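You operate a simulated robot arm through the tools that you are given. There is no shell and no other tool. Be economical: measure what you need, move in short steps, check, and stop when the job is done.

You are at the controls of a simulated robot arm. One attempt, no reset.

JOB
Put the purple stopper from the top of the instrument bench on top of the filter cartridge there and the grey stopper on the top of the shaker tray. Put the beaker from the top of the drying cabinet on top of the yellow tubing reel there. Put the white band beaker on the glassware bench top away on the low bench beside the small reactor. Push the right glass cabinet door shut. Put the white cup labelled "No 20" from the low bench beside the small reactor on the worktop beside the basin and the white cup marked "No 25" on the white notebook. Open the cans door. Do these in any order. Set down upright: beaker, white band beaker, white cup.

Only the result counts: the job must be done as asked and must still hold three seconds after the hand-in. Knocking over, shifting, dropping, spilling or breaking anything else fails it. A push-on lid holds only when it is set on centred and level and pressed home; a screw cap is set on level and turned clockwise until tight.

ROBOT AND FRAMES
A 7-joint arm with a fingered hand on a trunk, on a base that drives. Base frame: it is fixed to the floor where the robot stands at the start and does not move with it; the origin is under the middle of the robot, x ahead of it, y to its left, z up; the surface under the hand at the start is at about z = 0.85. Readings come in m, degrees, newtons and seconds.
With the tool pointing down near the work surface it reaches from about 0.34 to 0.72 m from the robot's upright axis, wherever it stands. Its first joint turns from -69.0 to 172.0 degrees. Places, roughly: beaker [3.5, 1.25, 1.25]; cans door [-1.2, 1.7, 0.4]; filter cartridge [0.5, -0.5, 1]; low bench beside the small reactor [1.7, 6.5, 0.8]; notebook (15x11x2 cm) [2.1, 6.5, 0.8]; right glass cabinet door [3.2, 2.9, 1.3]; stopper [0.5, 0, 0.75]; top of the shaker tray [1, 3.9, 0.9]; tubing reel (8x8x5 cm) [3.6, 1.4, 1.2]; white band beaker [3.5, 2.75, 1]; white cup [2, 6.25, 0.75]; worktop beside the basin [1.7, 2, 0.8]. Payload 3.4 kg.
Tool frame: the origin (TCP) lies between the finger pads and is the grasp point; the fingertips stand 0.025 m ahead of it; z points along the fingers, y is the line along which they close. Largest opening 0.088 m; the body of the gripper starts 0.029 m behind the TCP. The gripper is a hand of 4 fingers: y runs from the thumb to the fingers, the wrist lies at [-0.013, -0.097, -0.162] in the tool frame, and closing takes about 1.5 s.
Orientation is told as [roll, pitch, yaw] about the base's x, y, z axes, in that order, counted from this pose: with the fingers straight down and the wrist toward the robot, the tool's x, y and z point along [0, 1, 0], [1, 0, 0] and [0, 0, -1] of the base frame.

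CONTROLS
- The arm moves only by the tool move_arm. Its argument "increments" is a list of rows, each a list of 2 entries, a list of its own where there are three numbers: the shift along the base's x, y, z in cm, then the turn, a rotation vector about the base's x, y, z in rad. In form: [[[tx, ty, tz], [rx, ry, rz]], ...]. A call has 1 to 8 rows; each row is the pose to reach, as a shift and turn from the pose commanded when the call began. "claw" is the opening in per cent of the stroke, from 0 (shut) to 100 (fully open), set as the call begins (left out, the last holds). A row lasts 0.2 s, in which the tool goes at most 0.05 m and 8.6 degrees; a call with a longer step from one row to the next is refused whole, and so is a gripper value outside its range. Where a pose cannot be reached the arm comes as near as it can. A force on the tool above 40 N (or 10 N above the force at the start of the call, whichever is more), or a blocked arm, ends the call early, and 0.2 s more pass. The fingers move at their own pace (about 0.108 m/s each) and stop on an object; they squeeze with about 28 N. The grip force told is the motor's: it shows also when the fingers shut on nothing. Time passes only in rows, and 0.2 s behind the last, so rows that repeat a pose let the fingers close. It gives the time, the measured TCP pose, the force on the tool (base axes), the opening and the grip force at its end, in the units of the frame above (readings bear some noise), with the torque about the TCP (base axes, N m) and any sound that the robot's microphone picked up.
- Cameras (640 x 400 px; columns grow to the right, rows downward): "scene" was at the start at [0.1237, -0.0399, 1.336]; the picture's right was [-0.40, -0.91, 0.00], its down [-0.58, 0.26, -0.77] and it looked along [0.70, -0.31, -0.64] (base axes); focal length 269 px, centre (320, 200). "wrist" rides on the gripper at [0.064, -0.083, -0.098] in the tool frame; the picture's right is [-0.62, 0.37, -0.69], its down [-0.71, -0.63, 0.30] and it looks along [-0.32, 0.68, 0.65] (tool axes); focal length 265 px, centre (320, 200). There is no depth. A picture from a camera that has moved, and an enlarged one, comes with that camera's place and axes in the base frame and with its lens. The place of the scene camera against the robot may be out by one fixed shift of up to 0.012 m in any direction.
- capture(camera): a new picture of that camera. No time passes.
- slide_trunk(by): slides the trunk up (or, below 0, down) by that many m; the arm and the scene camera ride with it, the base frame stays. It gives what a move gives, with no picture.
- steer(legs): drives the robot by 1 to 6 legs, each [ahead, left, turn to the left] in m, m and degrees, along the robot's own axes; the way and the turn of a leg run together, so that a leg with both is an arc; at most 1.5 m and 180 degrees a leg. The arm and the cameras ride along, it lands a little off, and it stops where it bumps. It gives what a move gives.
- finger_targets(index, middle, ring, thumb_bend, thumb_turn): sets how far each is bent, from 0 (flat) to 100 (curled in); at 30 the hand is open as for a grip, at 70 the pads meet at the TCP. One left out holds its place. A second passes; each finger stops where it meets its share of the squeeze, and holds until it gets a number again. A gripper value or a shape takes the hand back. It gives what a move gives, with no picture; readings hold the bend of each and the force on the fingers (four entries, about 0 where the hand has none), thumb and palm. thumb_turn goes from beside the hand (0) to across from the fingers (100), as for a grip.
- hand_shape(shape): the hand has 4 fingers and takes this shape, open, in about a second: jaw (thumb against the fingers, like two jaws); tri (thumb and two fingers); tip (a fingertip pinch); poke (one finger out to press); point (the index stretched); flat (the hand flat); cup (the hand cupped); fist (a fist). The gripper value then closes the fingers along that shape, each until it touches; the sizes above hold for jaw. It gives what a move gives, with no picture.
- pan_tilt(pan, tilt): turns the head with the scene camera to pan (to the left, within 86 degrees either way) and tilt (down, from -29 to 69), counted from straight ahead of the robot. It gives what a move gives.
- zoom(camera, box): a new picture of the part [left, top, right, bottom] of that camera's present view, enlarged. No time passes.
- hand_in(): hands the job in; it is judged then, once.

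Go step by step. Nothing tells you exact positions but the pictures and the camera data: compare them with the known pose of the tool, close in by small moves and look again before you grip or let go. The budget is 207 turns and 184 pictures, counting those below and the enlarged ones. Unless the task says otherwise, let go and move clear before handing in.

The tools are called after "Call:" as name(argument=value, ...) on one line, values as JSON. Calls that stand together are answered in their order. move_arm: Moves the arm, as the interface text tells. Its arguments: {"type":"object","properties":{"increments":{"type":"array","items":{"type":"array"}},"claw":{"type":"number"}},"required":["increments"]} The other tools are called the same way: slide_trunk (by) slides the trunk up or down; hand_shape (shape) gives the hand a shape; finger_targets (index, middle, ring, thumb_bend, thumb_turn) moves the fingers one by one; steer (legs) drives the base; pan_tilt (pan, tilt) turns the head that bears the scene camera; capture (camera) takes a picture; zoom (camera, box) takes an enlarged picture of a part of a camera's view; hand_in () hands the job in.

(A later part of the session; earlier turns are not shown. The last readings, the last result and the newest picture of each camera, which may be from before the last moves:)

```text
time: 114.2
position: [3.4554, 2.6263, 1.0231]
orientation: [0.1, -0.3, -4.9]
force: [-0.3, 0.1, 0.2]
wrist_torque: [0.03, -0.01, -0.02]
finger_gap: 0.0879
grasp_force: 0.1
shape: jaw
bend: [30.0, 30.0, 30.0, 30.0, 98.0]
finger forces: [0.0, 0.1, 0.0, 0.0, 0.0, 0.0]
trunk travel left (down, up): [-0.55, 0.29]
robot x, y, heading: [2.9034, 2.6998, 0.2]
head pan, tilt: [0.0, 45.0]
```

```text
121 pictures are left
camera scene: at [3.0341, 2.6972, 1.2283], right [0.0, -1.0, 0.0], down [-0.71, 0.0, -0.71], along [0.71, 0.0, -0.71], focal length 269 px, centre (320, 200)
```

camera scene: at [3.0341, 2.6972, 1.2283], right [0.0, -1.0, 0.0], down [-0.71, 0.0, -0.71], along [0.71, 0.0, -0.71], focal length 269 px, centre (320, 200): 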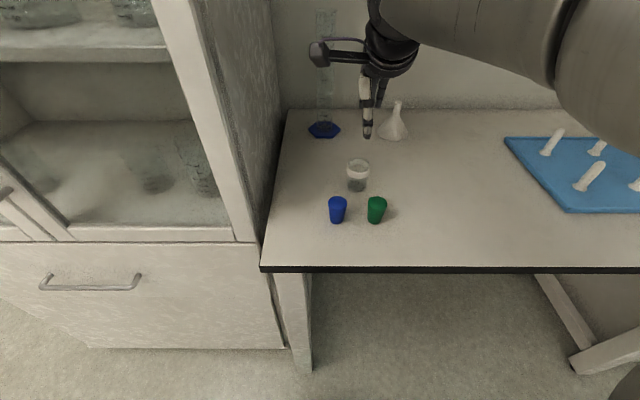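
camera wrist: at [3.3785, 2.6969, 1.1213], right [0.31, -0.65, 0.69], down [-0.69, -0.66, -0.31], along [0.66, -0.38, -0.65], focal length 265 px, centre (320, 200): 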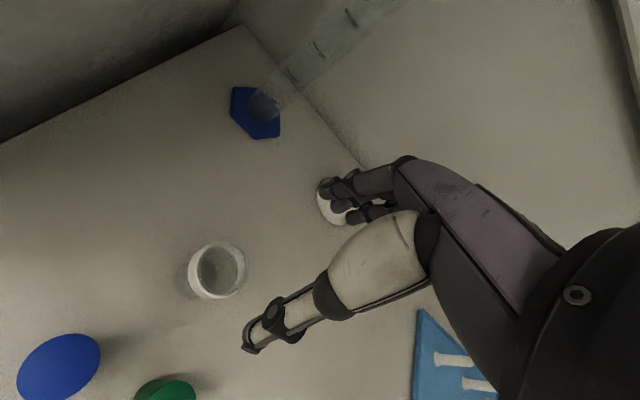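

Call:
move_arm(increments=[[[0.3, 0.2, -4], [0, 0, 0]], [[0.3, 0.2, -8], [0, 0, 0]], [[0.3, 0.2, -11], [0, 0, 0]], [[0.3, 0.2, -13.6], [0, 0, 0]], [[0.3, 0.2, -13.6], [0, 0, 0]]], claw=100)

Call:
capture(camera="wrist")

Call:
zoom(camera="scene", box=[300, 110, 440, 240])

```text
time: 115.3
position: [3.4622, 2.6276, 0.8873]
orientation: [0.0, -0.2, -5.0]
force: [-0.3, -0.1, 0.2]
wrist_torque: [0.02, 0.02, -0.02]
finger_gap: 0.0878
grasp_force: 0.1
shape: jaw
bend: [30.0, 30.0, 30.0, 30.0, 98.0]
finger forces: [0.0, 0.1, 0.0, 0.0, 0.0, 0.1]
trunk travel left (down, up): [-0.55, 0.29]
robot x, y, heading: [2.9039, 2.7067, 0.0]
head pan, tilt: [0.0, 45.0]
```

```text
120 pictures are left
camera wrist: at [3.3833, 2.6989, 0.9839], right [0.31, -0.65, 0.69], down [-0.69, -0.66, -0.31], along [0.66, -0.38, -0.65], focal length 265 px, centre (320, 200)
```

wrist: 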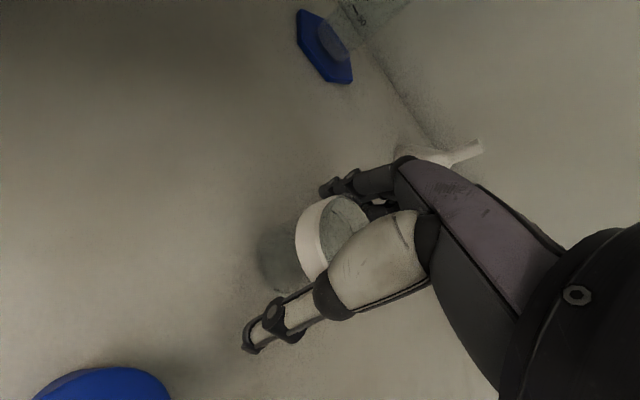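

```text
3.08 times, centred on (370, 175) of scene
camera zoom: at [3.0336, 2.6969, 1.2283], right [0.0, -1.0, 0.0], down [-0.71, 0.0, -0.71], along [0.71, 0.0, -0.71], focal length 827 px, centre (166, 277)
```

zoom: 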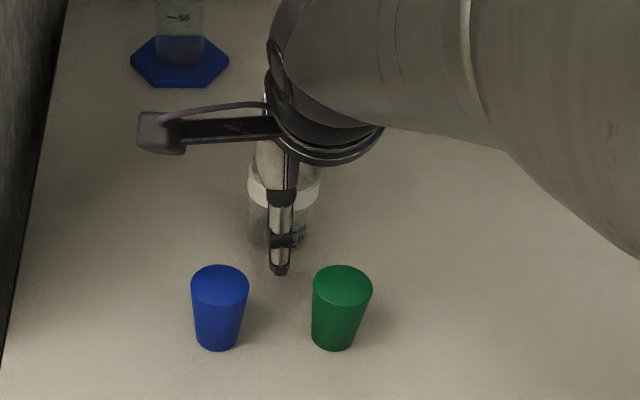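

The beaker is between thumb and fingers with the stoppers clear. I'll close.

Call:
move_arm(increments=[[[0, 0, 0], [0, 0, 0]], [[0, 0, 0], [0, 0, 0]], [[0, 0, 0], [0, 0, 0]], [[0, 0, 0], [0, 0, 0]], [[0, 0, 0], [0, 0, 0]], [[0, 0, 0], [0, 0, 0]], [[0, 0, 0], [0, 0, 0]]], claw=0)

Call:
move_arm(increments=[[[0, 0, 2], [0, 0, 0]], [[0, 0, 5], [0, 0, 0]], [[0, 0, 9], [0, 0, 0]], [[0, 0, 13], [0, 0, 0]], [[0, 0, 18], [0, 0, 0]], [[0, 0, 22], [0, 0, 0]]])

Call:
capture(camera="wrist")

Call:
capture(camera="scene")

```text
time: 117.0
position: [3.4619, 2.6271, 0.8868]
orientation: [0.0, -0.2, -4.9]
force: [-0.2, -0.2, 1.3]
wrist_torque: [0.01, -0.02, 0.03]
finger_gap: 0.037
grasp_force: 28.0
shape: jaw
bend: [74.0, 47.0, 52.0, 73.0, 100.0]
finger forces: [16.3, 7.4, 0.0, 0.0, 24.2, 0.1]
trunk travel left (down, up): [-0.55, 0.29]
robot x, y, heading: [2.9105, 2.7036, 0.2]
head pan, tilt: [0.0, 45.0]
```

```text
time: 118.3
position: [3.461, 2.6264, 1.1069]
orientation: [0.0, 0.0, -4.9]
force: [-0.4, -0.4, -0.7]
wrist_torque: [0.01, 0.03, -0.01]
finger_gap: 0.0366
grasp_force: 27.3
shape: jaw
bend: [74.0, 47.0, 52.0, 73.0, 100.0]
finger forces: [16.5, 7.5, 0.0, 0.0, 24.2, 0.0]
trunk travel left (down, up): [-0.55, 0.29]
robot x, y, heading: [2.9066, 2.7041, 0.1]
head pan, tilt: [0.0, 45.0]
```

```text
118 pictures are left
camera wrist: at [3.3835, 2.6976, 1.2056], right [0.31, -0.65, 0.69], down [-0.69, -0.66, -0.31], along [0.65, -0.38, -0.65], focal length 265 px, centre (320, 200)
```

wrist: 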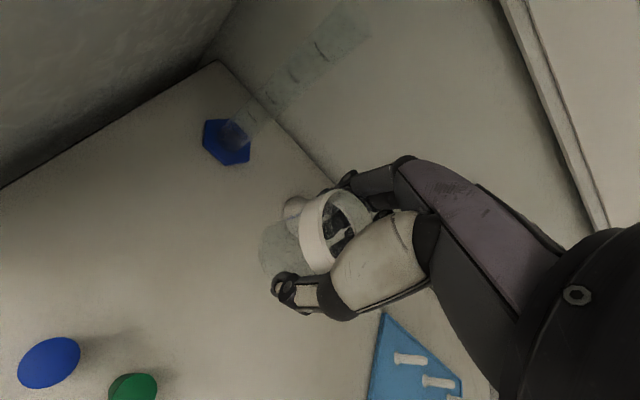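

```text
117 pictures are left
camera scene: at [3.0339, 2.697, 1.2282], right [0.0, -1.0, 0.0], down [-0.71, 0.0, -0.71], along [0.71, 0.0, -0.71], focal length 269 px, centre (320, 200)
```

scene: 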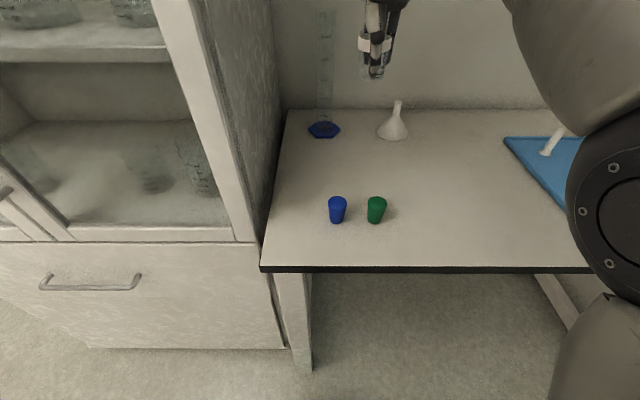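

The beaker is held upright. I'll back off, turn left and look towards the low bench.

Call:
steer(legs=[[-0.45, 0, 0], [0, 0, 90]])

Call:
pan_tilt(pan=10, tilt=18)

Call:
capture(camera="scene")

```text
time: 124.9
position: [2.5444, 3.2574, 1.107]
orientation: [0.1, -0.1, 83.9]
force: [0.0, 0.1, -1.0]
wrist_torque: [-0.01, -0.03, 0.01]
finger_gap: 0.0364
grasp_force: 27.4
shape: jaw
bend: [74.0, 47.0, 52.0, 73.0, 100.0]
finger forces: [16.2, 7.6, 0.1, 0.0, 23.9, 0.0]
trunk travel left (down, up): [-0.55, 0.29]
robot x, y, heading: [2.4566, 2.7044, 89.0]
head pan, tilt: [0.0, 45.0]
```

```text
time: 125.8
position: [2.5447, 3.2574, 1.1067]
orientation: [-0.1, -0.2, 83.8]
force: [0.0, -0.3, -0.3]
wrist_torque: [-0.02, 0.0, -0.01]
finger_gap: 0.0368
grasp_force: 27.6
shape: jaw
bend: [74.0, 47.0, 52.0, 73.0, 100.0]
finger forces: [16.2, 7.4, 0.0, 0.0, 23.7, 0.0]
trunk travel left (down, up): [-0.55, 0.29]
robot x, y, heading: [2.4585, 2.7061, 88.9]
head pan, tilt: [10.0, 18.0]
```

```text
116 pictures are left
camera scene: at [2.4395, 2.8408, 1.2701], right [0.99, 0.16, 0.0], down [0.05, -0.31, -0.95], along [-0.15, 0.94, -0.31], focal length 269 px, centre (320, 200)
```

scene: 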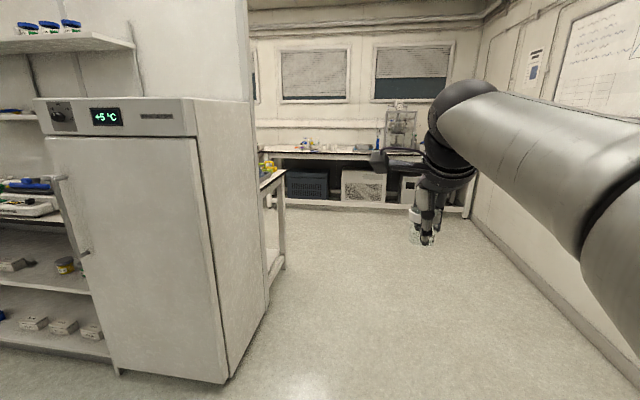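

Call:
steer(legs=[[1.5, 0, 1], [1.1, 0, 0]])

Call:
pan_tilt(pan=15, tilt=25)

Call:
capture(camera="scene")

```text
time: 138.4
position: [2.5063, 5.8495, 1.1079]
orientation: [0.0, -0.2, 86.3]
force: [0.7, -1.5, -1.1]
wrist_torque: [0.0, 0.0, -0.01]
finger_gap: 0.0363
grasp_force: 28.0
shape: jaw
bend: [74.0, 47.0, 52.0, 73.0, 100.0]
finger forces: [16.2, 7.6, 0.0, 0.1, 23.8, 0.1]
trunk travel left (down, up): [-0.55, 0.29]
robot x, y, heading: [2.4406, 5.2964, 91.6]
head pan, tilt: [10.0, 18.0]
```

```text
time: 139.1
position: [2.5053, 5.8489, 1.1079]
orientation: [0.1, -0.2, 86.3]
force: [0.2, -0.3, -0.8]
wrist_torque: [0.02, 0.02, 0.01]
finger_gap: 0.0359
grasp_force: 27.9
shape: jaw
bend: [74.0, 47.0, 52.0, 73.0, 100.0]
finger forces: [16.3, 7.6, 0.0, 0.0, 23.9, 0.0]
trunk travel left (down, up): [-0.55, 0.29]
robot x, y, heading: [2.4412, 5.2948, 91.7]
head pan, tilt: [15.0, 25.0]
```

```text
115 pictures are left
camera scene: at [2.4102, 5.4255, 1.2589], right [0.96, 0.28, 0.0], down [0.12, -0.41, -0.91], along [-0.26, 0.87, -0.42], focal length 269 px, centre (320, 200)
```

scene: 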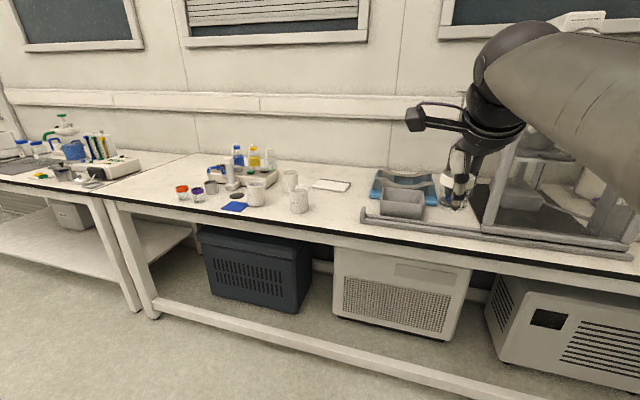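

Call:
zoom(camera="scene", box=[160, 130, 380, 230])

```text
2.91 times, centred on (270, 180) of scene
camera zoom: at [2.4102, 5.4255, 1.2589], right [0.96, 0.28, 0.0], down [0.12, -0.41, -0.91], along [-0.26, 0.87, -0.42], focal length 782 px, centre (466, 258)
```

zoom: 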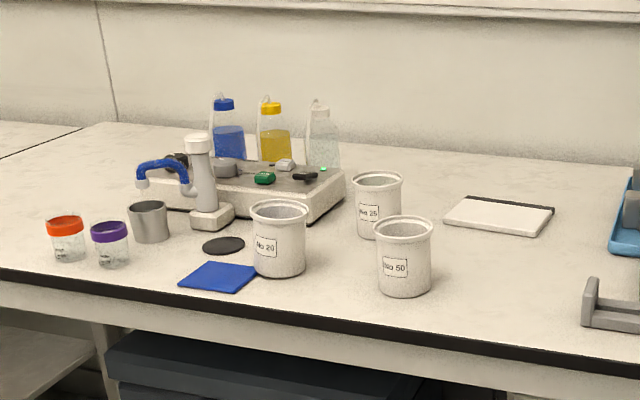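

Cups: No 20 at ~[1.90, 6.27], No 25 at ~[1.97, 6.43], No 50 at ~[2.075, 6.26]; notebook at ~[2.13, 6.55]; free bench near [2.22, 6.31]. I'll drive to face this spot.

Call:
steer(legs=[[0, 0.27, -1.7], [0.48, 0, 0]])

Call:
pan_tilt(pan=0, tilt=45)

Call:
capture(camera="scene")

Call:
capture(camera="wrist")

```text
time: 143.4
position: [2.2495, 6.3245, 1.1069]
orientation: [0.0, -0.2, 85.1]
force: [-0.5, 0.6, -1.2]
wrist_torque: [-0.02, -0.02, 0.05]
finger_gap: 0.0366
grasp_force: 28.0
shape: jaw
bend: [74.0, 47.0, 52.0, 73.0, 100.0]
finger forces: [16.2, 7.6, 0.0, 0.0, 23.9, 0.1]
trunk travel left (down, up): [-0.55, 0.29]
robot x, y, heading: [2.1686, 5.7718, 90.2]
head pan, tilt: [15.0, 25.0]
```

```text
time: 144.3
position: [2.2484, 6.3241, 1.1078]
orientation: [0.0, -0.2, 85.1]
force: [-0.1, 0.0, 0.1]
wrist_torque: [0.03, 0.0, -0.03]
finger_gap: 0.0362
grasp_force: 28.0
shape: jaw
bend: [74.0, 47.0, 52.0, 73.0, 100.0]
finger forces: [16.3, 7.4, 0.1, 0.0, 23.8, 0.0]
trunk travel left (down, up): [-0.55, 0.29]
robot x, y, heading: [2.1724, 5.7718, 90.2]
head pan, tilt: [0.0, 45.0]
```

```text
113 pictures are left
camera scene: at [2.1683, 5.8957, 1.2283], right [1.0, 0.0, 0.0], down [0.0, -0.71, -0.71], along [0.0, 0.71, -0.71], focal length 269 px, centre (320, 200)
```

scene: 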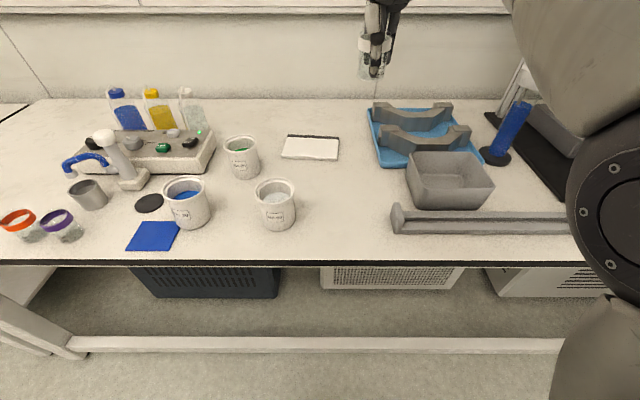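

```text
112 pictures are left
camera wrist: at [2.1772, 6.2468, 1.2053], right [0.65, 0.31, 0.69], down [0.66, -0.69, -0.31], along [0.38, 0.66, -0.65], focal length 265 px, centre (320, 200)
```

wrist: 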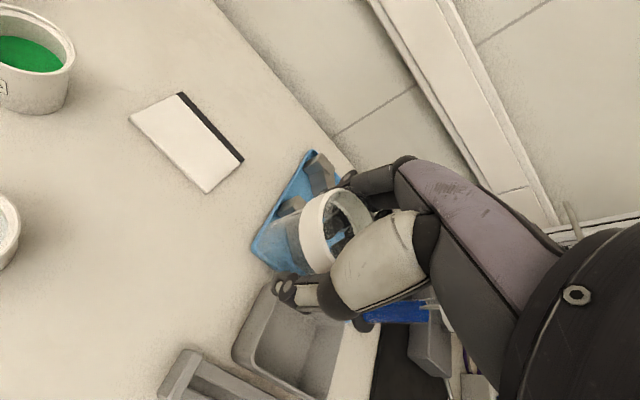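

Bench surface comes out near z = 0.775. I'll lower the trunk 10 cm and position over [2.22, 6.32].

Call:
slide_trunk(by=-0.1)

Call:
move_arm(increments=[[[-2.8, -0.4, 0], [0, 0, 0]], [[-2.8, -0.4, -4], [0, 0, 0]], [[-2.8, -0.4, -8], [0, 0, 0]], [[-2.8, -0.4, -12], [0, 0, 0]], [[-2.8, -0.4, -15], [0, 0, 0]], [[-2.8, -0.4, -15], [0, 0, 0]]])

Call:
capture(camera="scene")

Call:
capture(camera="wrist")

```text
time: 145.6
position: [2.2496, 6.3242, 1.0079]
orientation: [0.0, -0.2, 85.1]
force: [0.3, 0.1, -0.9]
wrist_torque: [-0.01, -0.01, 0.02]
finger_gap: 0.0366
grasp_force: 28.2
shape: jaw
bend: [74.0, 47.0, 52.0, 73.0, 100.0]
finger forces: [16.2, 7.5, 0.1, 0.0, 23.8, 0.0]
trunk travel left (down, up): [-0.45, 0.39]
robot x, y, heading: [2.1765, 5.7691, 90.0]
head pan, tilt: [0.0, 45.0]
```

```text
time: 147.0
position: [2.2224, 6.3196, 0.8582]
orientation: [0.0, -0.3, 85.1]
force: [-0.6, -0.3, -0.4]
wrist_torque: [-0.02, -0.02, 0.02]
finger_gap: 0.0366
grasp_force: 28.5
shape: jaw
bend: [74.0, 47.0, 52.0, 73.0, 100.0]
finger forces: [16.3, 7.5, 0.0, 0.0, 23.8, 0.0]
trunk travel left (down, up): [-0.45, 0.39]
robot x, y, heading: [2.1724, 5.7716, 90.0]
head pan, tilt: [0.0, 45.0]
```

```text
111 pictures are left
camera scene: at [2.1684, 5.8956, 1.1283], right [1.0, 0.0, 0.0], down [0.0, -0.71, -0.71], along [0.0, 0.71, -0.71], focal length 269 px, centre (320, 200)
```

scene: 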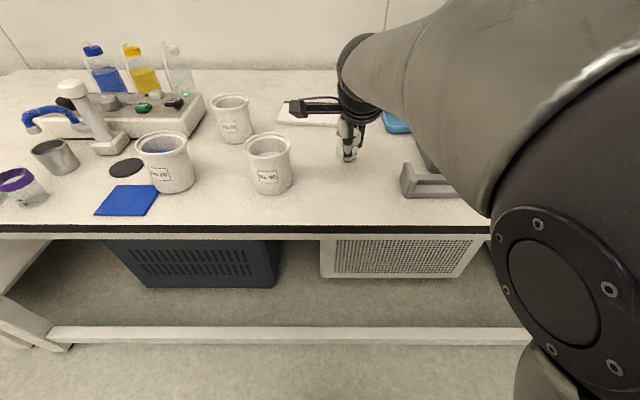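

```text
110 pictures are left
camera wrist: at [2.1502, 6.2413, 0.9566], right [0.65, 0.31, 0.69], down [0.66, -0.69, -0.31], along [0.38, 0.66, -0.65], focal length 265 px, centre (320, 200)
```

wrist: 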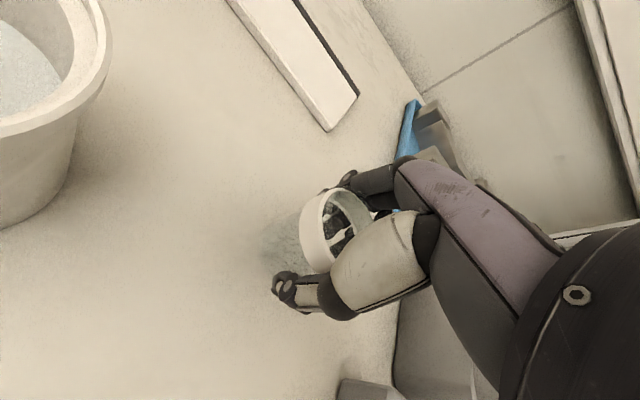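

Clear beneath. I'll lower until contact.

Call:
move_arm(increments=[[[0, 0, -1], [0, 0, 0]], [[0, 0, -2], [0, 0, 0]], [[0, 0, -2.6], [0, 0, 0]], [[0, 0, -3.0], [0, 0, 0]], [[0, 0, -3.4], [0, 0, 0]]])

```text
time: 148.2
position: [2.22, 6.3188, 0.832]
orientation: [0.3, -1.2, 85.0]
force: [1.2, 1.6, 38.3]
wrist_torque: [0.25, -0.06, -0.06]
finger_gap: 0.0385
grasp_force: 28.5
shape: jaw
bend: [74.0, 46.0, 52.0, 74.0, 100.0]
finger forces: [20.1, 10.7, 0.4, 0.1, 28.7, 0.1]
trunk travel left (down, up): [-0.45, 0.39]
robot x, y, heading: [2.1714, 5.7704, 90.4]
head pan, tilt: [0.0, 45.0]
```

Contact. I'll relieve the force and open.

Call:
move_arm(increments=[[[0, 0, 0.5], [0, 0, 0]], [[0, 0, 0.8], [0, 0, 0]], [[0, 0, 0.9], [0, 0, 0]]])

Call:
zoom(camera="scene", box=[300, 100, 420, 190])

```text
time: 149.0
position: [2.2201, 6.3189, 0.8347]
orientation: [0.1, -0.2, 85.1]
force: [2.5, 1.7, 17.9]
wrist_torque: [0.21, -0.02, -0.01]
finger_gap: 0.0381
grasp_force: 27.9
shape: jaw
bend: [74.0, 46.0, 52.0, 74.0, 100.0]
finger forces: [18.3, 9.4, 0.3, 0.1, 26.5, 0.1]
trunk travel left (down, up): [-0.45, 0.39]
robot x, y, heading: [2.1694, 5.7697, 89.8]
head pan, tilt: [0.0, 45.0]
```

```text
4.44 times, centred on (360, 145) of scene
camera zoom: at [2.1685, 5.8931, 1.1285], right [1.0, 0.0, 0.0], down [0.0, -0.71, -0.71], along [0.0, 0.71, -0.71], focal length 1194 px, centre (142, 444)
```

zoom: 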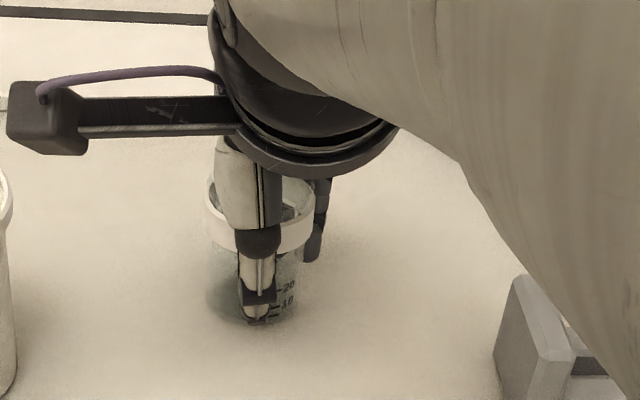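

Call:
move_arm(increments=[[[0, 0, 0.25], [0, 0, 0]], [[0, 0, 0.25], [0, 0, 0]]])

Call:
move_arm(increments=[[[0, 0, 0], [0, 0, 0]], [[0, 0, 0], [0, 0, 0]], [[0, 0, 0], [0, 0, 0]], [[0, 0, 0], [0, 0, 0]], [[0, 0, 0], [0, 0, 0]]], claw=100)

Call:
capture(camera="wrist")

Call:
zoom(camera="scene", box=[300, 100, 420, 190])

```text
time: 149.6
position: [2.2202, 6.3201, 0.8338]
orientation: [-0.1, -0.2, 85.0]
force: [0.0, -0.8, 6.1]
wrist_torque: [0.13, -0.04, 0.01]
finger_gap: 0.0378
grasp_force: 28.1
shape: jaw
bend: [74.0, 46.0, 52.0, 74.0, 100.0]
finger forces: [16.8, 8.6, 0.2, 0.0, 25.6, 0.0]
trunk travel left (down, up): [-0.45, 0.39]
robot x, y, heading: [2.1726, 5.7665, 90.1]
head pan, tilt: [0.0, 45.0]
```

```text
time: 150.8
position: [2.2196, 6.3207, 0.8359]
orientation: [0.0, -0.2, 85.1]
force: [-0.3, 0.2, -0.5]
wrist_torque: [0.02, 0.0, 0.03]
finger_gap: 0.0876
grasp_force: 0.2
shape: jaw
bend: [30.0, 30.0, 30.0, 30.0, 98.0]
finger forces: [0.0, 0.1, 0.1, 0.0, 0.0, 0.1]
trunk travel left (down, up): [-0.45, 0.39]
robot x, y, heading: [2.1737, 5.769, 90.1]
head pan, tilt: [0.0, 45.0]
```

```text
108 pictures are left
camera wrist: at [2.149, 6.2428, 0.9333], right [0.65, 0.31, 0.69], down [0.66, -0.69, -0.31], along [0.38, 0.66, -0.65], focal length 265 px, centre (320, 200)
```

wrist: 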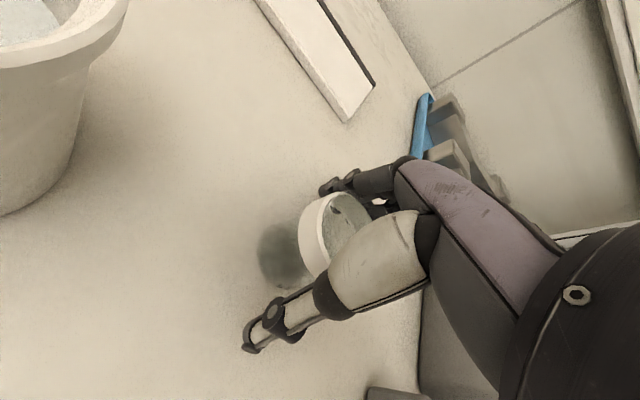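

```text
4.44 times, centred on (360, 145) of scene
camera zoom: at [2.1684, 5.8956, 1.1283], right [1.0, 0.0, 0.0], down [0.0, -0.71, -0.71], along [0.0, 0.71, -0.71], focal length 1194 px, centre (142, 444)
```

zoom: 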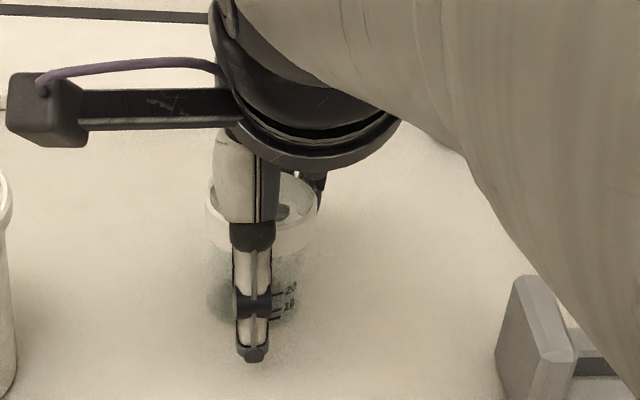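

The beaker stands free. I'll rise and swing right for a clear view of the cups.

Call:
move_arm(increments=[[[0, 0, 4], [0, 0, 0]], [[0, 0, 8], [0, 0, 0]], [[0, 0, 12], [0, 0, 0]], [[0, 0, 17], [0, 0, 0]], [[0, 0, 22], [0, 0, 0]], [[0, -3, 25], [0, 0, 0]], [[0, -7, 27], [0, 0, 0]], [[3, -10, 27], [0, 0, 0]]], claw=100)

Call:
capture(camera="scene")

Call:
capture(camera="wrist")

```text
time: 152.6
position: [2.2521, 6.2182, 1.104]
orientation: [0.1, -0.5, 85.1]
force: [-1.6, -0.9, 0.0]
wrist_torque: [0.01, -0.04, 0.03]
finger_gap: 0.0878
grasp_force: 0.0
shape: jaw
bend: [30.0, 30.0, 30.0, 30.0, 98.0]
finger forces: [0.0, 0.0, 0.1, 0.0, 0.1, 0.0]
trunk travel left (down, up): [-0.45, 0.39]
robot x, y, heading: [2.173, 5.7705, 90.5]
head pan, tilt: [0.0, 45.0]
```

```text
106 pictures are left
camera scene: at [2.1687, 5.8944, 1.1285], right [1.0, 0.0, 0.0], down [0.0, -0.71, -0.71], along [0.0, 0.71, -0.71], focal length 269 px, centre (320, 200)
```

scene: 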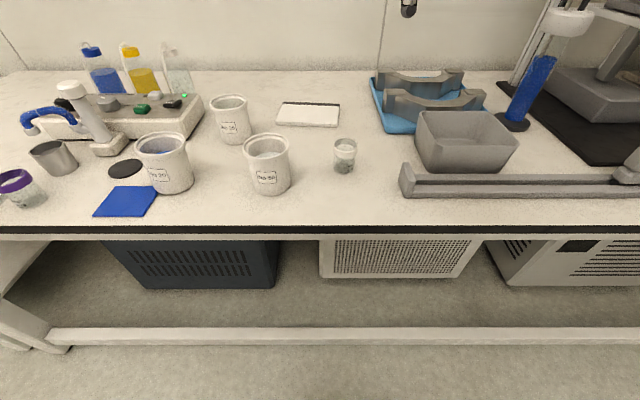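

```text
105 pictures are left
camera wrist: at [2.18, 6.141, 1.2014], right [0.65, 0.31, 0.69], down [0.66, -0.69, -0.31], along [0.38, 0.66, -0.65], focal length 265 px, centre (320, 200)
```

wrist: 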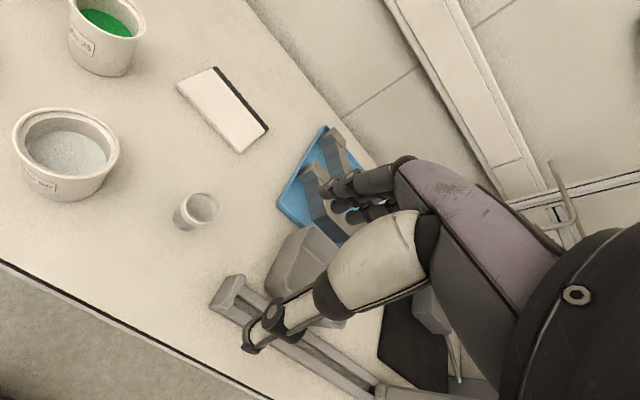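

Beaker placed well. Next is cup No 25 at ~[1.978, 6.423], rim at ~0.888. I'll drive a bit closer and left.

Call:
steer(legs=[[0.12, 0.12, 0]])

Call:
capture(camera="scene")

Call:
capture(camera="wrist")

```text
time: 154.1
position: [2.1322, 6.3428, 1.1026]
orientation: [0.0, -0.2, 85.2]
force: [-0.6, 0.4, -0.6]
wrist_torque: [0.01, 0.01, -0.01]
finger_gap: 0.088
grasp_force: 0.2
shape: jaw
bend: [30.0, 30.0, 30.0, 30.0, 98.0]
finger forces: [0.0, 0.1, 0.1, 0.1, 0.0, 0.1]
trunk travel left (down, up): [-0.45, 0.39]
robot x, y, heading: [2.0554, 5.8929, 90.0]
head pan, tilt: [0.0, 45.0]
```

```text
104 pictures are left
camera scene: at [2.0497, 6.0171, 1.1282], right [1.0, 0.0, 0.0], down [0.0, -0.71, -0.71], along [0.0, 0.71, -0.71], focal length 269 px, centre (320, 200)
```

scene: 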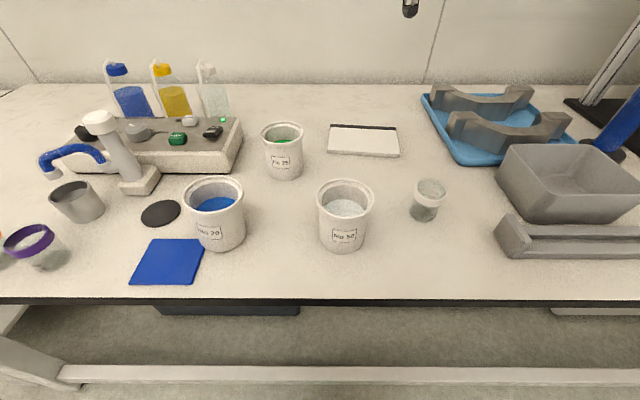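

```text
103 pictures are left
camera wrist: at [2.0607, 6.2647, 1.2002], right [0.65, 0.31, 0.69], down [0.66, -0.69, -0.31], along [0.38, 0.66, -0.65], focal length 265 px, centre (320, 200)
```

wrist: 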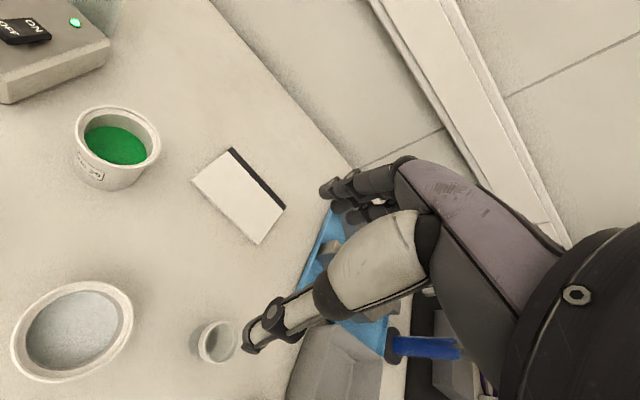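

Cup No 25 is at about [1.984, 6.427]; notebook centre ≈ [2.138, 6.525]. I'll go above the cup.

Call:
move_arm(increments=[[[-4, 2.5, 0], [0, 0, 0]], [[-8, 5, 0], [0, 0, 0]], [[-12, 7, 0], [0, 0, 0]], [[-14.8, 8.4, 0], [0, 0, 0]], [[-14.8, 8.4, -4], [0, 0, 0]], [[-14.8, 8.4, -8], [0, 0, 0]], [[-14.8, 8.4, -8], [0, 0, 0]]], claw=100)

Call:
capture(camera="wrist")

Call:
capture(camera="scene")

```text
time: 155.7
position: [1.9836, 6.4259, 1.023]
orientation: [0.1, -0.2, 85.2]
force: [0.3, 0.0, -0.4]
wrist_torque: [-0.01, -0.04, -0.04]
finger_gap: 0.088
grasp_force: 0.0
shape: jaw
bend: [30.0, 30.0, 30.0, 30.0, 98.0]
finger forces: [0.1, 0.0, 0.0, 0.0, 0.0, 0.1]
out of reach, approached as far as the arm can: row 3, 4, 5
trunk travel left (down, up): [-0.45, 0.39]
robot x, y, heading: [2.0556, 5.8885, 90.3]
head pan, tilt: [0.0, 45.0]
```

```text
102 pictures are left
camera wrist: at [1.913, 6.3483, 1.1208], right [0.65, 0.31, 0.69], down [0.66, -0.69, -0.31], along [0.38, 0.66, -0.65], focal length 265 px, centre (320, 200)
```

wrist: 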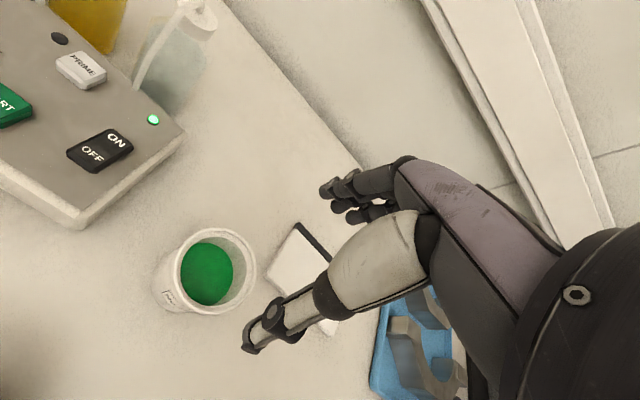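

```text
101 pictures are left
camera scene: at [2.0502, 6.0164, 1.1283], right [1.0, 0.0, 0.0], down [0.0, -0.71, -0.71], along [0.0, 0.71, -0.71], focal length 269 px, centre (320, 200)
```

scene: 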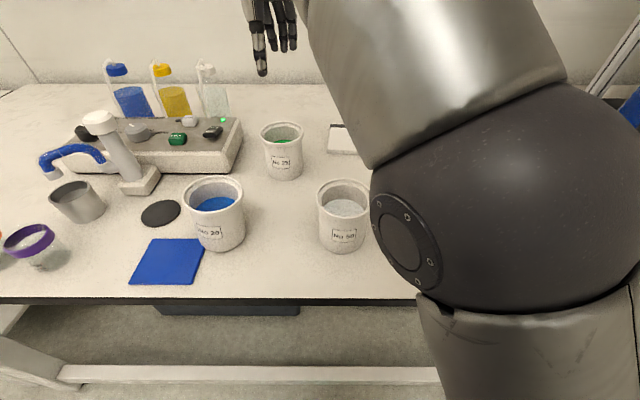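

Call:
move_arm(increments=[[[0, 0.4, -4], [0, 0, 0]], [[0, 0.4, -8], [0, 0, 0]], [[0, 0.4, -8], [0, 0, 0]]], claw=100)

Call:
capture(camera="wrist")

Call:
capture(camera="scene")

```text
time: 156.4
position: [1.983, 6.4281, 0.9434]
orientation: [0.0, -0.2, 85.2]
force: [0.6, -0.1, -0.3]
wrist_torque: [0.02, 0.01, -0.04]
finger_gap: 0.0879
grasp_force: 0.0
shape: jaw
bend: [30.0, 30.0, 30.0, 30.0, 98.0]
finger forces: [0.0, 0.1, 0.1, 0.1, 0.0, 0.0]
trunk travel left (down, up): [-0.45, 0.39]
robot x, y, heading: [2.0537, 5.8904, 90.3]
head pan, tilt: [0.0, 45.0]
```

```text
100 pictures are left
camera wrist: at [1.9118, 6.3507, 1.0413], right [0.65, 0.31, 0.69], down [0.66, -0.69, -0.31], along [0.38, 0.66, -0.65], focal length 265 px, centre (320, 200)
```

wrist: 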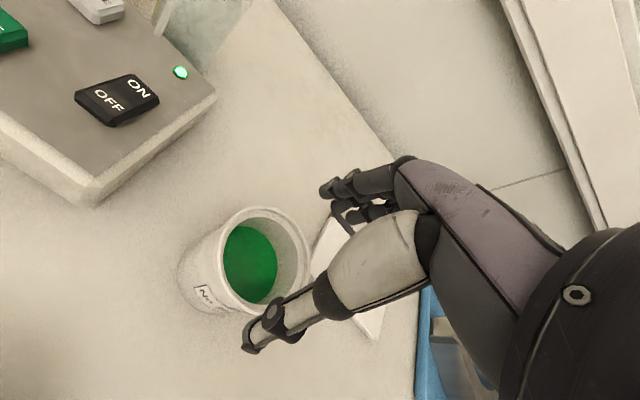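

```text
99 pictures are left
camera scene: at [2.0502, 6.0166, 1.1283], right [1.0, 0.0, 0.0], down [0.0, -0.71, -0.71], along [0.0, 0.71, -0.71], focal length 269 px, centre (320, 200)
```

scene: 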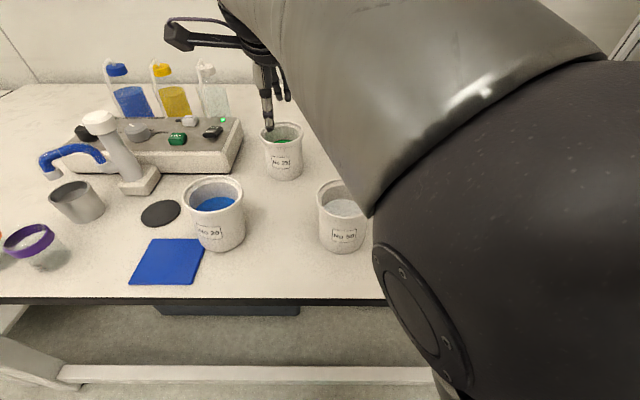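

Call:
move_arm(increments=[[[-0.2, 0, -2], [0, 0, 0]], [[-0.2, 0, -3.5], [0, 0, 0]], [[-0.2, 0, -3.5], [0, 0, 0]]], claw=100)

Call:
capture(camera="wrist")

Call:
zoom(camera="scene", box=[220, 80, 380, 200])

```text
time: 157.2
position: [1.98, 6.429, 0.9083]
orientation: [0.1, -0.2, 85.2]
force: [1.4, 0.2, -0.2]
wrist_torque: [0.0, 0.0, 0.02]
finger_gap: 0.0878
grasp_force: 0.2
shape: jaw
bend: [30.0, 30.0, 30.0, 30.0, 98.0]
finger forces: [0.1, 0.1, 0.0, 0.0, 0.1, 0.1]
trunk travel left (down, up): [-0.45, 0.39]
robot x, y, heading: [2.0553, 5.8923, 90.3]
head pan, tilt: [0.0, 45.0]
```

```text
98 pictures are left
camera wrist: at [1.9099, 6.3514, 1.0062], right [0.65, 0.31, 0.69], down [0.66, -0.69, -0.31], along [0.38, 0.66, -0.65], focal length 265 px, centre (320, 200)
```

wrist: 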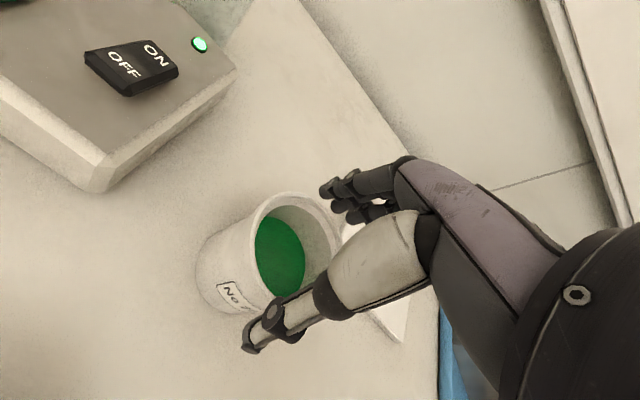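

```text
3.33 times, centred on (300, 140) of scene
camera zoom: at [2.0502, 6.0166, 1.1283], right [1.0, 0.0, 0.0], down [0.0, -0.71, -0.71], along [0.0, 0.71, -0.71], focal length 896 px, centre (387, 400)
```

zoom: 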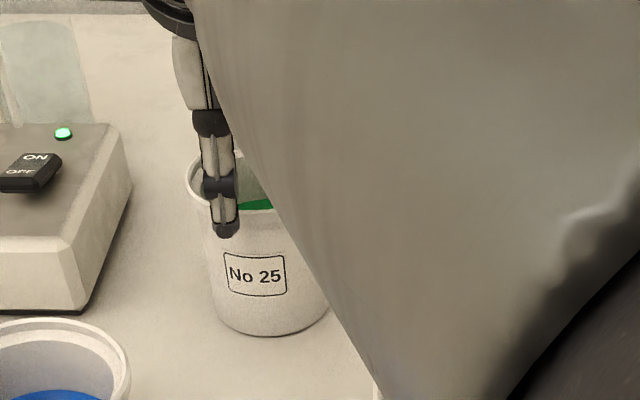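

No 25 is confirmed, and the thumb is outside the rim. Continuing down.

Call:
move_arm(increments=[[[0.1, 0, -1.2], [0, 0, 0]], [[0.1, 0, -2.4], [0, 0, 0]], [[0.1, 0, -3.6], [0, 0, 0]], [[0.1, 0, -3.6], [0, 0, 0]]], claw=100)

Call:
capture(camera="wrist")

```text
time: 158.2
position: [1.9849, 6.4306, 0.8756]
orientation: [0.9, -0.5, 85.1]
force: [-1.4, 0.5, 5.2]
wrist_torque: [0.07, -0.02, 0.01]
finger_gap: 0.088
grasp_force: 0.1
shape: jaw
bend: [29.0, 30.0, 30.0, 29.0, 97.0]
finger forces: [3.6, 0.0, 0.0, 0.1, 1.7, 0.1]
trunk travel left (down, up): [-0.45, 0.39]
robot x, y, heading: [2.0519, 5.8928, 90.3]
head pan, tilt: [0.0, 45.0]
```

```text
96 pictures are left
camera wrist: at [1.9146, 6.3525, 0.9751], right [0.66, 0.31, 0.69], down [0.65, -0.69, -0.32], along [0.37, 0.66, -0.65], focal length 265 px, centre (320, 200)
```

wrist: 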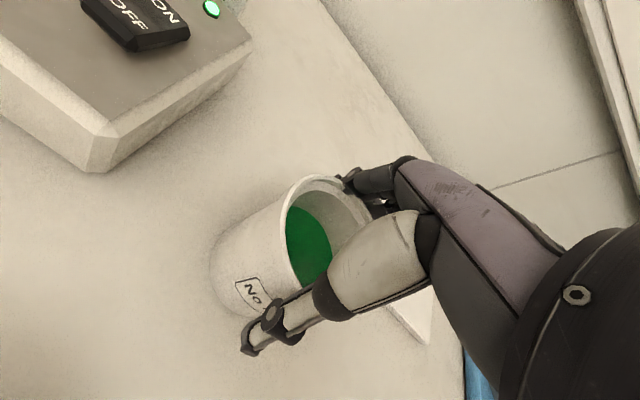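

Light contact with the rim; I'll rise 3 mm and close the hand.

Call:
move_arm(increments=[[[-0.2, 0, 0.4], [-0.015, 0.008, 0]], [[-0.2, 0, 0.4], [-0.015, 0.008, 0]], [[-0.2, 0, 0.4], [-0.015, 0.008, 0]], [[-0.2, 0, 0.4], [-0.015, 0.008, 0]], [[-0.2, 0, 0.4], [-0.015, 0.008, 0]], [[-0.2, 0, 0.4], [-0.015, 0.008, 0]]], claw=0)

Call:
capture(camera="wrist")

Call:
zoom(camera="scene", box=[220, 80, 380, 200])

```text
time: 159.7
position: [1.9828, 6.431, 0.8778]
orientation: [1.1, 0.5, 84.9]
force: [-1.0, -0.6, 5.4]
wrist_torque: [0.12, -0.02, 0.04]
finger_gap: 0.0569
grasp_force: 28.3
shape: jaw
bend: [73.0, 39.0, 39.0, 59.0, 98.0]
finger forces: [18.4, 13.2, 3.5, 0.0, 34.8, 0.1]
trunk travel left (down, up): [-0.45, 0.39]
robot x, y, heading: [2.0521, 5.8913, 90.3]
head pan, tilt: [0.0, 45.0]
```

```text
95 pictures are left
camera wrist: at [1.9137, 6.3547, 0.9791], right [0.66, 0.32, 0.68], down [0.65, -0.69, -0.31], along [0.37, 0.65, -0.67], focal length 265 px, centre (320, 200)
```

wrist: 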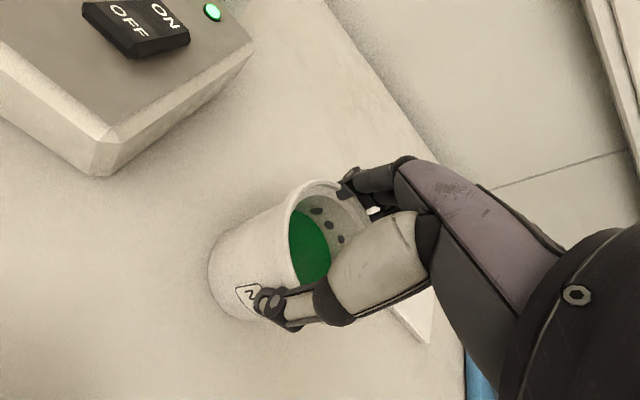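

```text
3.33 times, centred on (300, 140) of scene
camera zoom: at [2.0498, 6.0158, 1.1285], right [1.0, 0.0, 0.0], down [0.0, -0.71, -0.71], along [0.0, 0.71, -0.71], focal length 896 px, centre (387, 400)
```

zoom: 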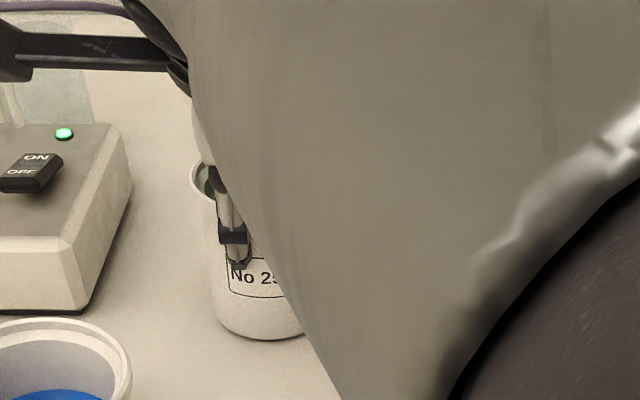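

Call:
zoom(camera="wrist", box=[200, 150, 440, 350])

```text
2.00 times, centred on (320, 250) of wrist
camera zoom: at [1.9137, 6.3547, 0.9791], right [0.66, 0.32, 0.68], down [0.65, -0.69, -0.31], along [0.37, 0.65, -0.67], focal length 531 px, centre (320, 100)
```

zoom: 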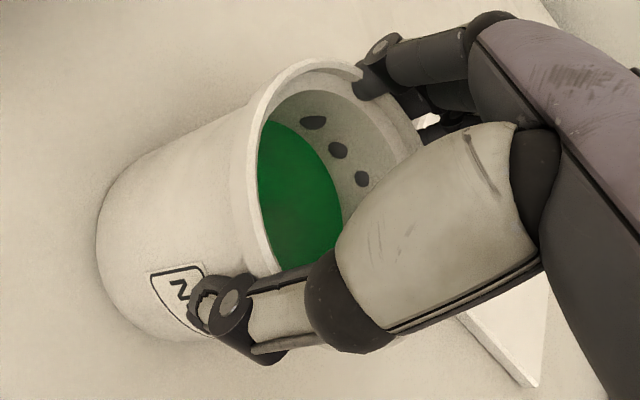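

Only the fingertips' visual overlap; fingers are outside and gripping at 28 N. I'll lift gently.

Call:
move_arm(increments=[[[0, 0, 1], [0, 0, 0]], [[0, 0, 2], [0, 0, 0]], [[0, 0, 4], [0, 0, 0]], [[0, 0, 6], [0, 0, 0]], [[0, 0, 8], [0, 0, 0]], [[0, 0, 8], [0, 0, 0]]], claw=0)

Call:
capture(camera="wrist")

Call:
capture(camera="scene")

```text
time: 161.1
position: [1.9809, 6.4291, 0.9544]
orientation: [0.4, 0.8, 85.1]
force: [-0.1, -0.1, -0.9]
wrist_torque: [0.03, 0.01, 0.0]
finger_gap: 0.0565
grasp_force: 28.2
shape: jaw
bend: [73.0, 40.0, 39.0, 59.0, 98.0]
finger forces: [17.5, 13.3, 3.5, 0.0, 33.4, 0.1]
trunk travel left (down, up): [-0.45, 0.39]
robot x, y, heading: [2.0521, 5.8947, 90.4]
head pan, tilt: [0.0, 45.0]
```

```text
92 pictures are left
camera wrist: at [1.9105, 6.3531, 1.054], right [0.65, 0.32, 0.68], down [0.66, -0.69, -0.3], along [0.38, 0.65, -0.66], focal length 265 px, centre (320, 200)
```

wrist: 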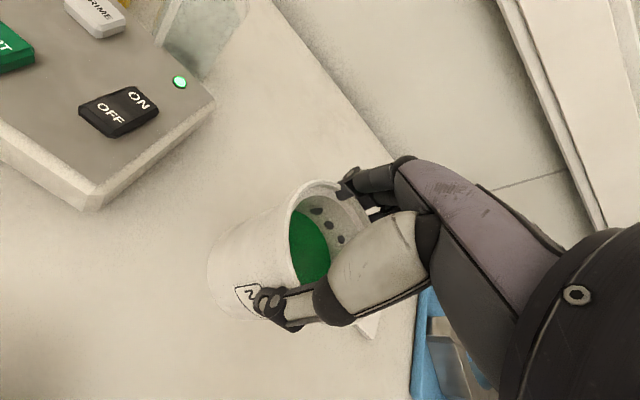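

```text
91 pictures are left
camera scene: at [2.0501, 6.0168, 1.1283], right [1.0, 0.0, 0.0], down [0.0, -0.71, -0.71], along [0.0, 0.71, -0.71], focal length 269 px, centre (320, 200)
```

scene: 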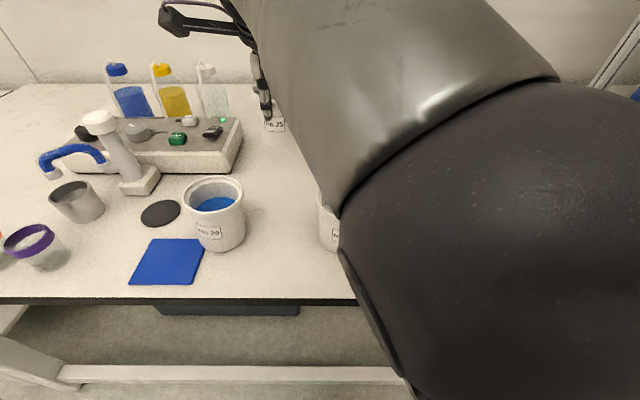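

Lifted and upright. Moving smoothly over the notebook.

Call:
move_arm(increments=[[[1.5, 1, 1], [0, 0, 0]], [[4, 2.5, 1.5], [0, 0, 0]], [[7, 4.5, 1.5], [0, 0, 0]], [[10, 6.5, 1.5], [0, 0, 0]], [[13, 8.5, 1.5], [0, 0, 0]], [[15, 9.3, 1.5], [0, 0, 0]], [[15.7, 9.6, 1.5], [0, 0, 0]], [[15.7, 9.6, 1.5], [0, 0, 0]]])

Call:
capture(camera="wrist")

Call:
capture(camera="scene")

```text
time: 162.8
position: [2.1394, 6.5258, 0.9714]
orientation: [0.4, 0.6, 85.2]
force: [-0.1, -0.3, -2.0]
wrist_torque: [-0.01, 0.01, -0.02]
finger_gap: 0.0568
grasp_force: 28.2
shape: jaw
bend: [73.0, 40.0, 39.0, 59.0, 98.0]
finger forces: [17.4, 13.2, 3.6, 0.0, 33.1, 0.1]
trunk travel left (down, up): [-0.45, 0.39]
robot x, y, heading: [2.0549, 5.8881, 90.4]
head pan, tilt: [0.0, 45.0]
```

```text
90 pictures are left
camera wrist: at [2.0693, 6.4496, 1.0704], right [0.65, 0.32, 0.68], down [0.66, -0.69, -0.3], along [0.38, 0.65, -0.66], focal length 265 px, centre (320, 200)
```

wrist: 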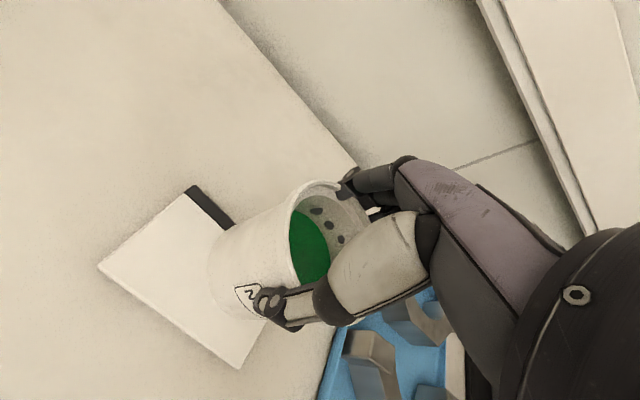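

```text
89 pictures are left
camera scene: at [2.0502, 6.0169, 1.1282], right [1.0, 0.0, 0.0], down [0.0, -0.71, -0.71], along [0.0, 0.71, -0.71], focal length 269 px, centre (320, 200)
```

scene: 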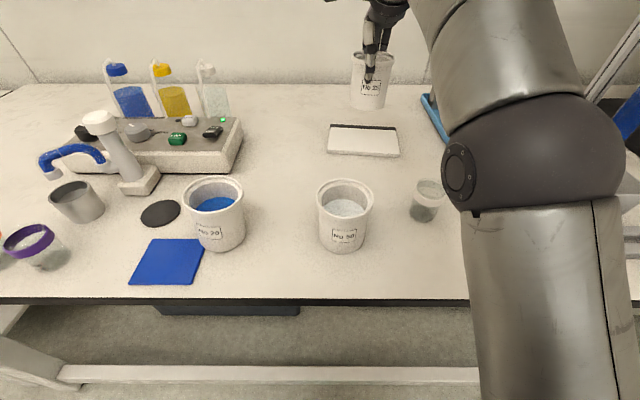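

Call:
move_arm(increments=[[[0.4, 0.3, -2], [0, 0, 0]], [[0.4, 0.3, -4], [0, 0, 0]], [[0.4, 0.3, -5.5], [0, 0, 0]], [[0.4, 0.3, -6], [0, 0, 0]], [[0.4, 0.3, -6.4], [0, 0, 0]]])

Call:
zoom(camera="scene", box=[300, 60, 440, 190])

```text
time: 164.1
position: [2.1433, 6.5296, 0.9051]
orientation: [0.5, 0.7, 85.1]
force: [-0.2, 0.1, -1.4]
wrist_torque: [0.01, 0.0, -0.02]
finger_gap: 0.0568
grasp_force: 27.9
shape: jaw
bend: [73.0, 40.0, 39.0, 59.0, 98.0]
finger forces: [17.1, 13.3, 3.7, 0.0, 32.8, 0.1]
trunk travel left (down, up): [-0.45, 0.39]
robot x, y, heading: [2.0564, 5.8905, 90.1]
head pan, tilt: [0.0, 45.0]
```

```text
3.08 times, centred on (370, 125) of scene
camera zoom: at [2.0502, 6.0169, 1.1282], right [1.0, 0.0, 0.0], down [0.0, -0.71, -0.71], along [0.0, 0.71, -0.71], focal length 827 px, centre (166, 431)
```

zoom: 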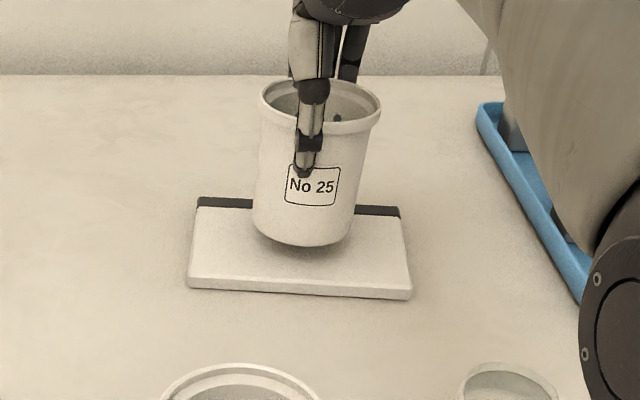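

Centred over the notebook. Lowering slowly to contact.

Call:
move_arm(increments=[[[0, -0.2, -0.4], [0, 0, 0]], [[0, -0.2, -0.7], [0, 0, 0]], [[0, -0.2, -1.0], [0, 0, 0]]])

```text
time: 164.8
position: [2.1426, 6.5269, 0.8968]
orientation: [0.6, 0.7, 85.3]
force: [-0.2, -0.2, -2.7]
wrist_torque: [-0.01, -0.01, 0.01]
finger_gap: 0.0568
grasp_force: 28.2
shape: jaw
bend: [73.0, 40.0, 39.0, 59.0, 98.0]
finger forces: [16.9, 13.4, 3.6, 0.0, 32.8, 0.0]
trunk travel left (down, up): [-0.45, 0.39]
robot x, y, heading: [2.0561, 5.8889, 90.2]
head pan, tilt: [0.0, 45.0]
```

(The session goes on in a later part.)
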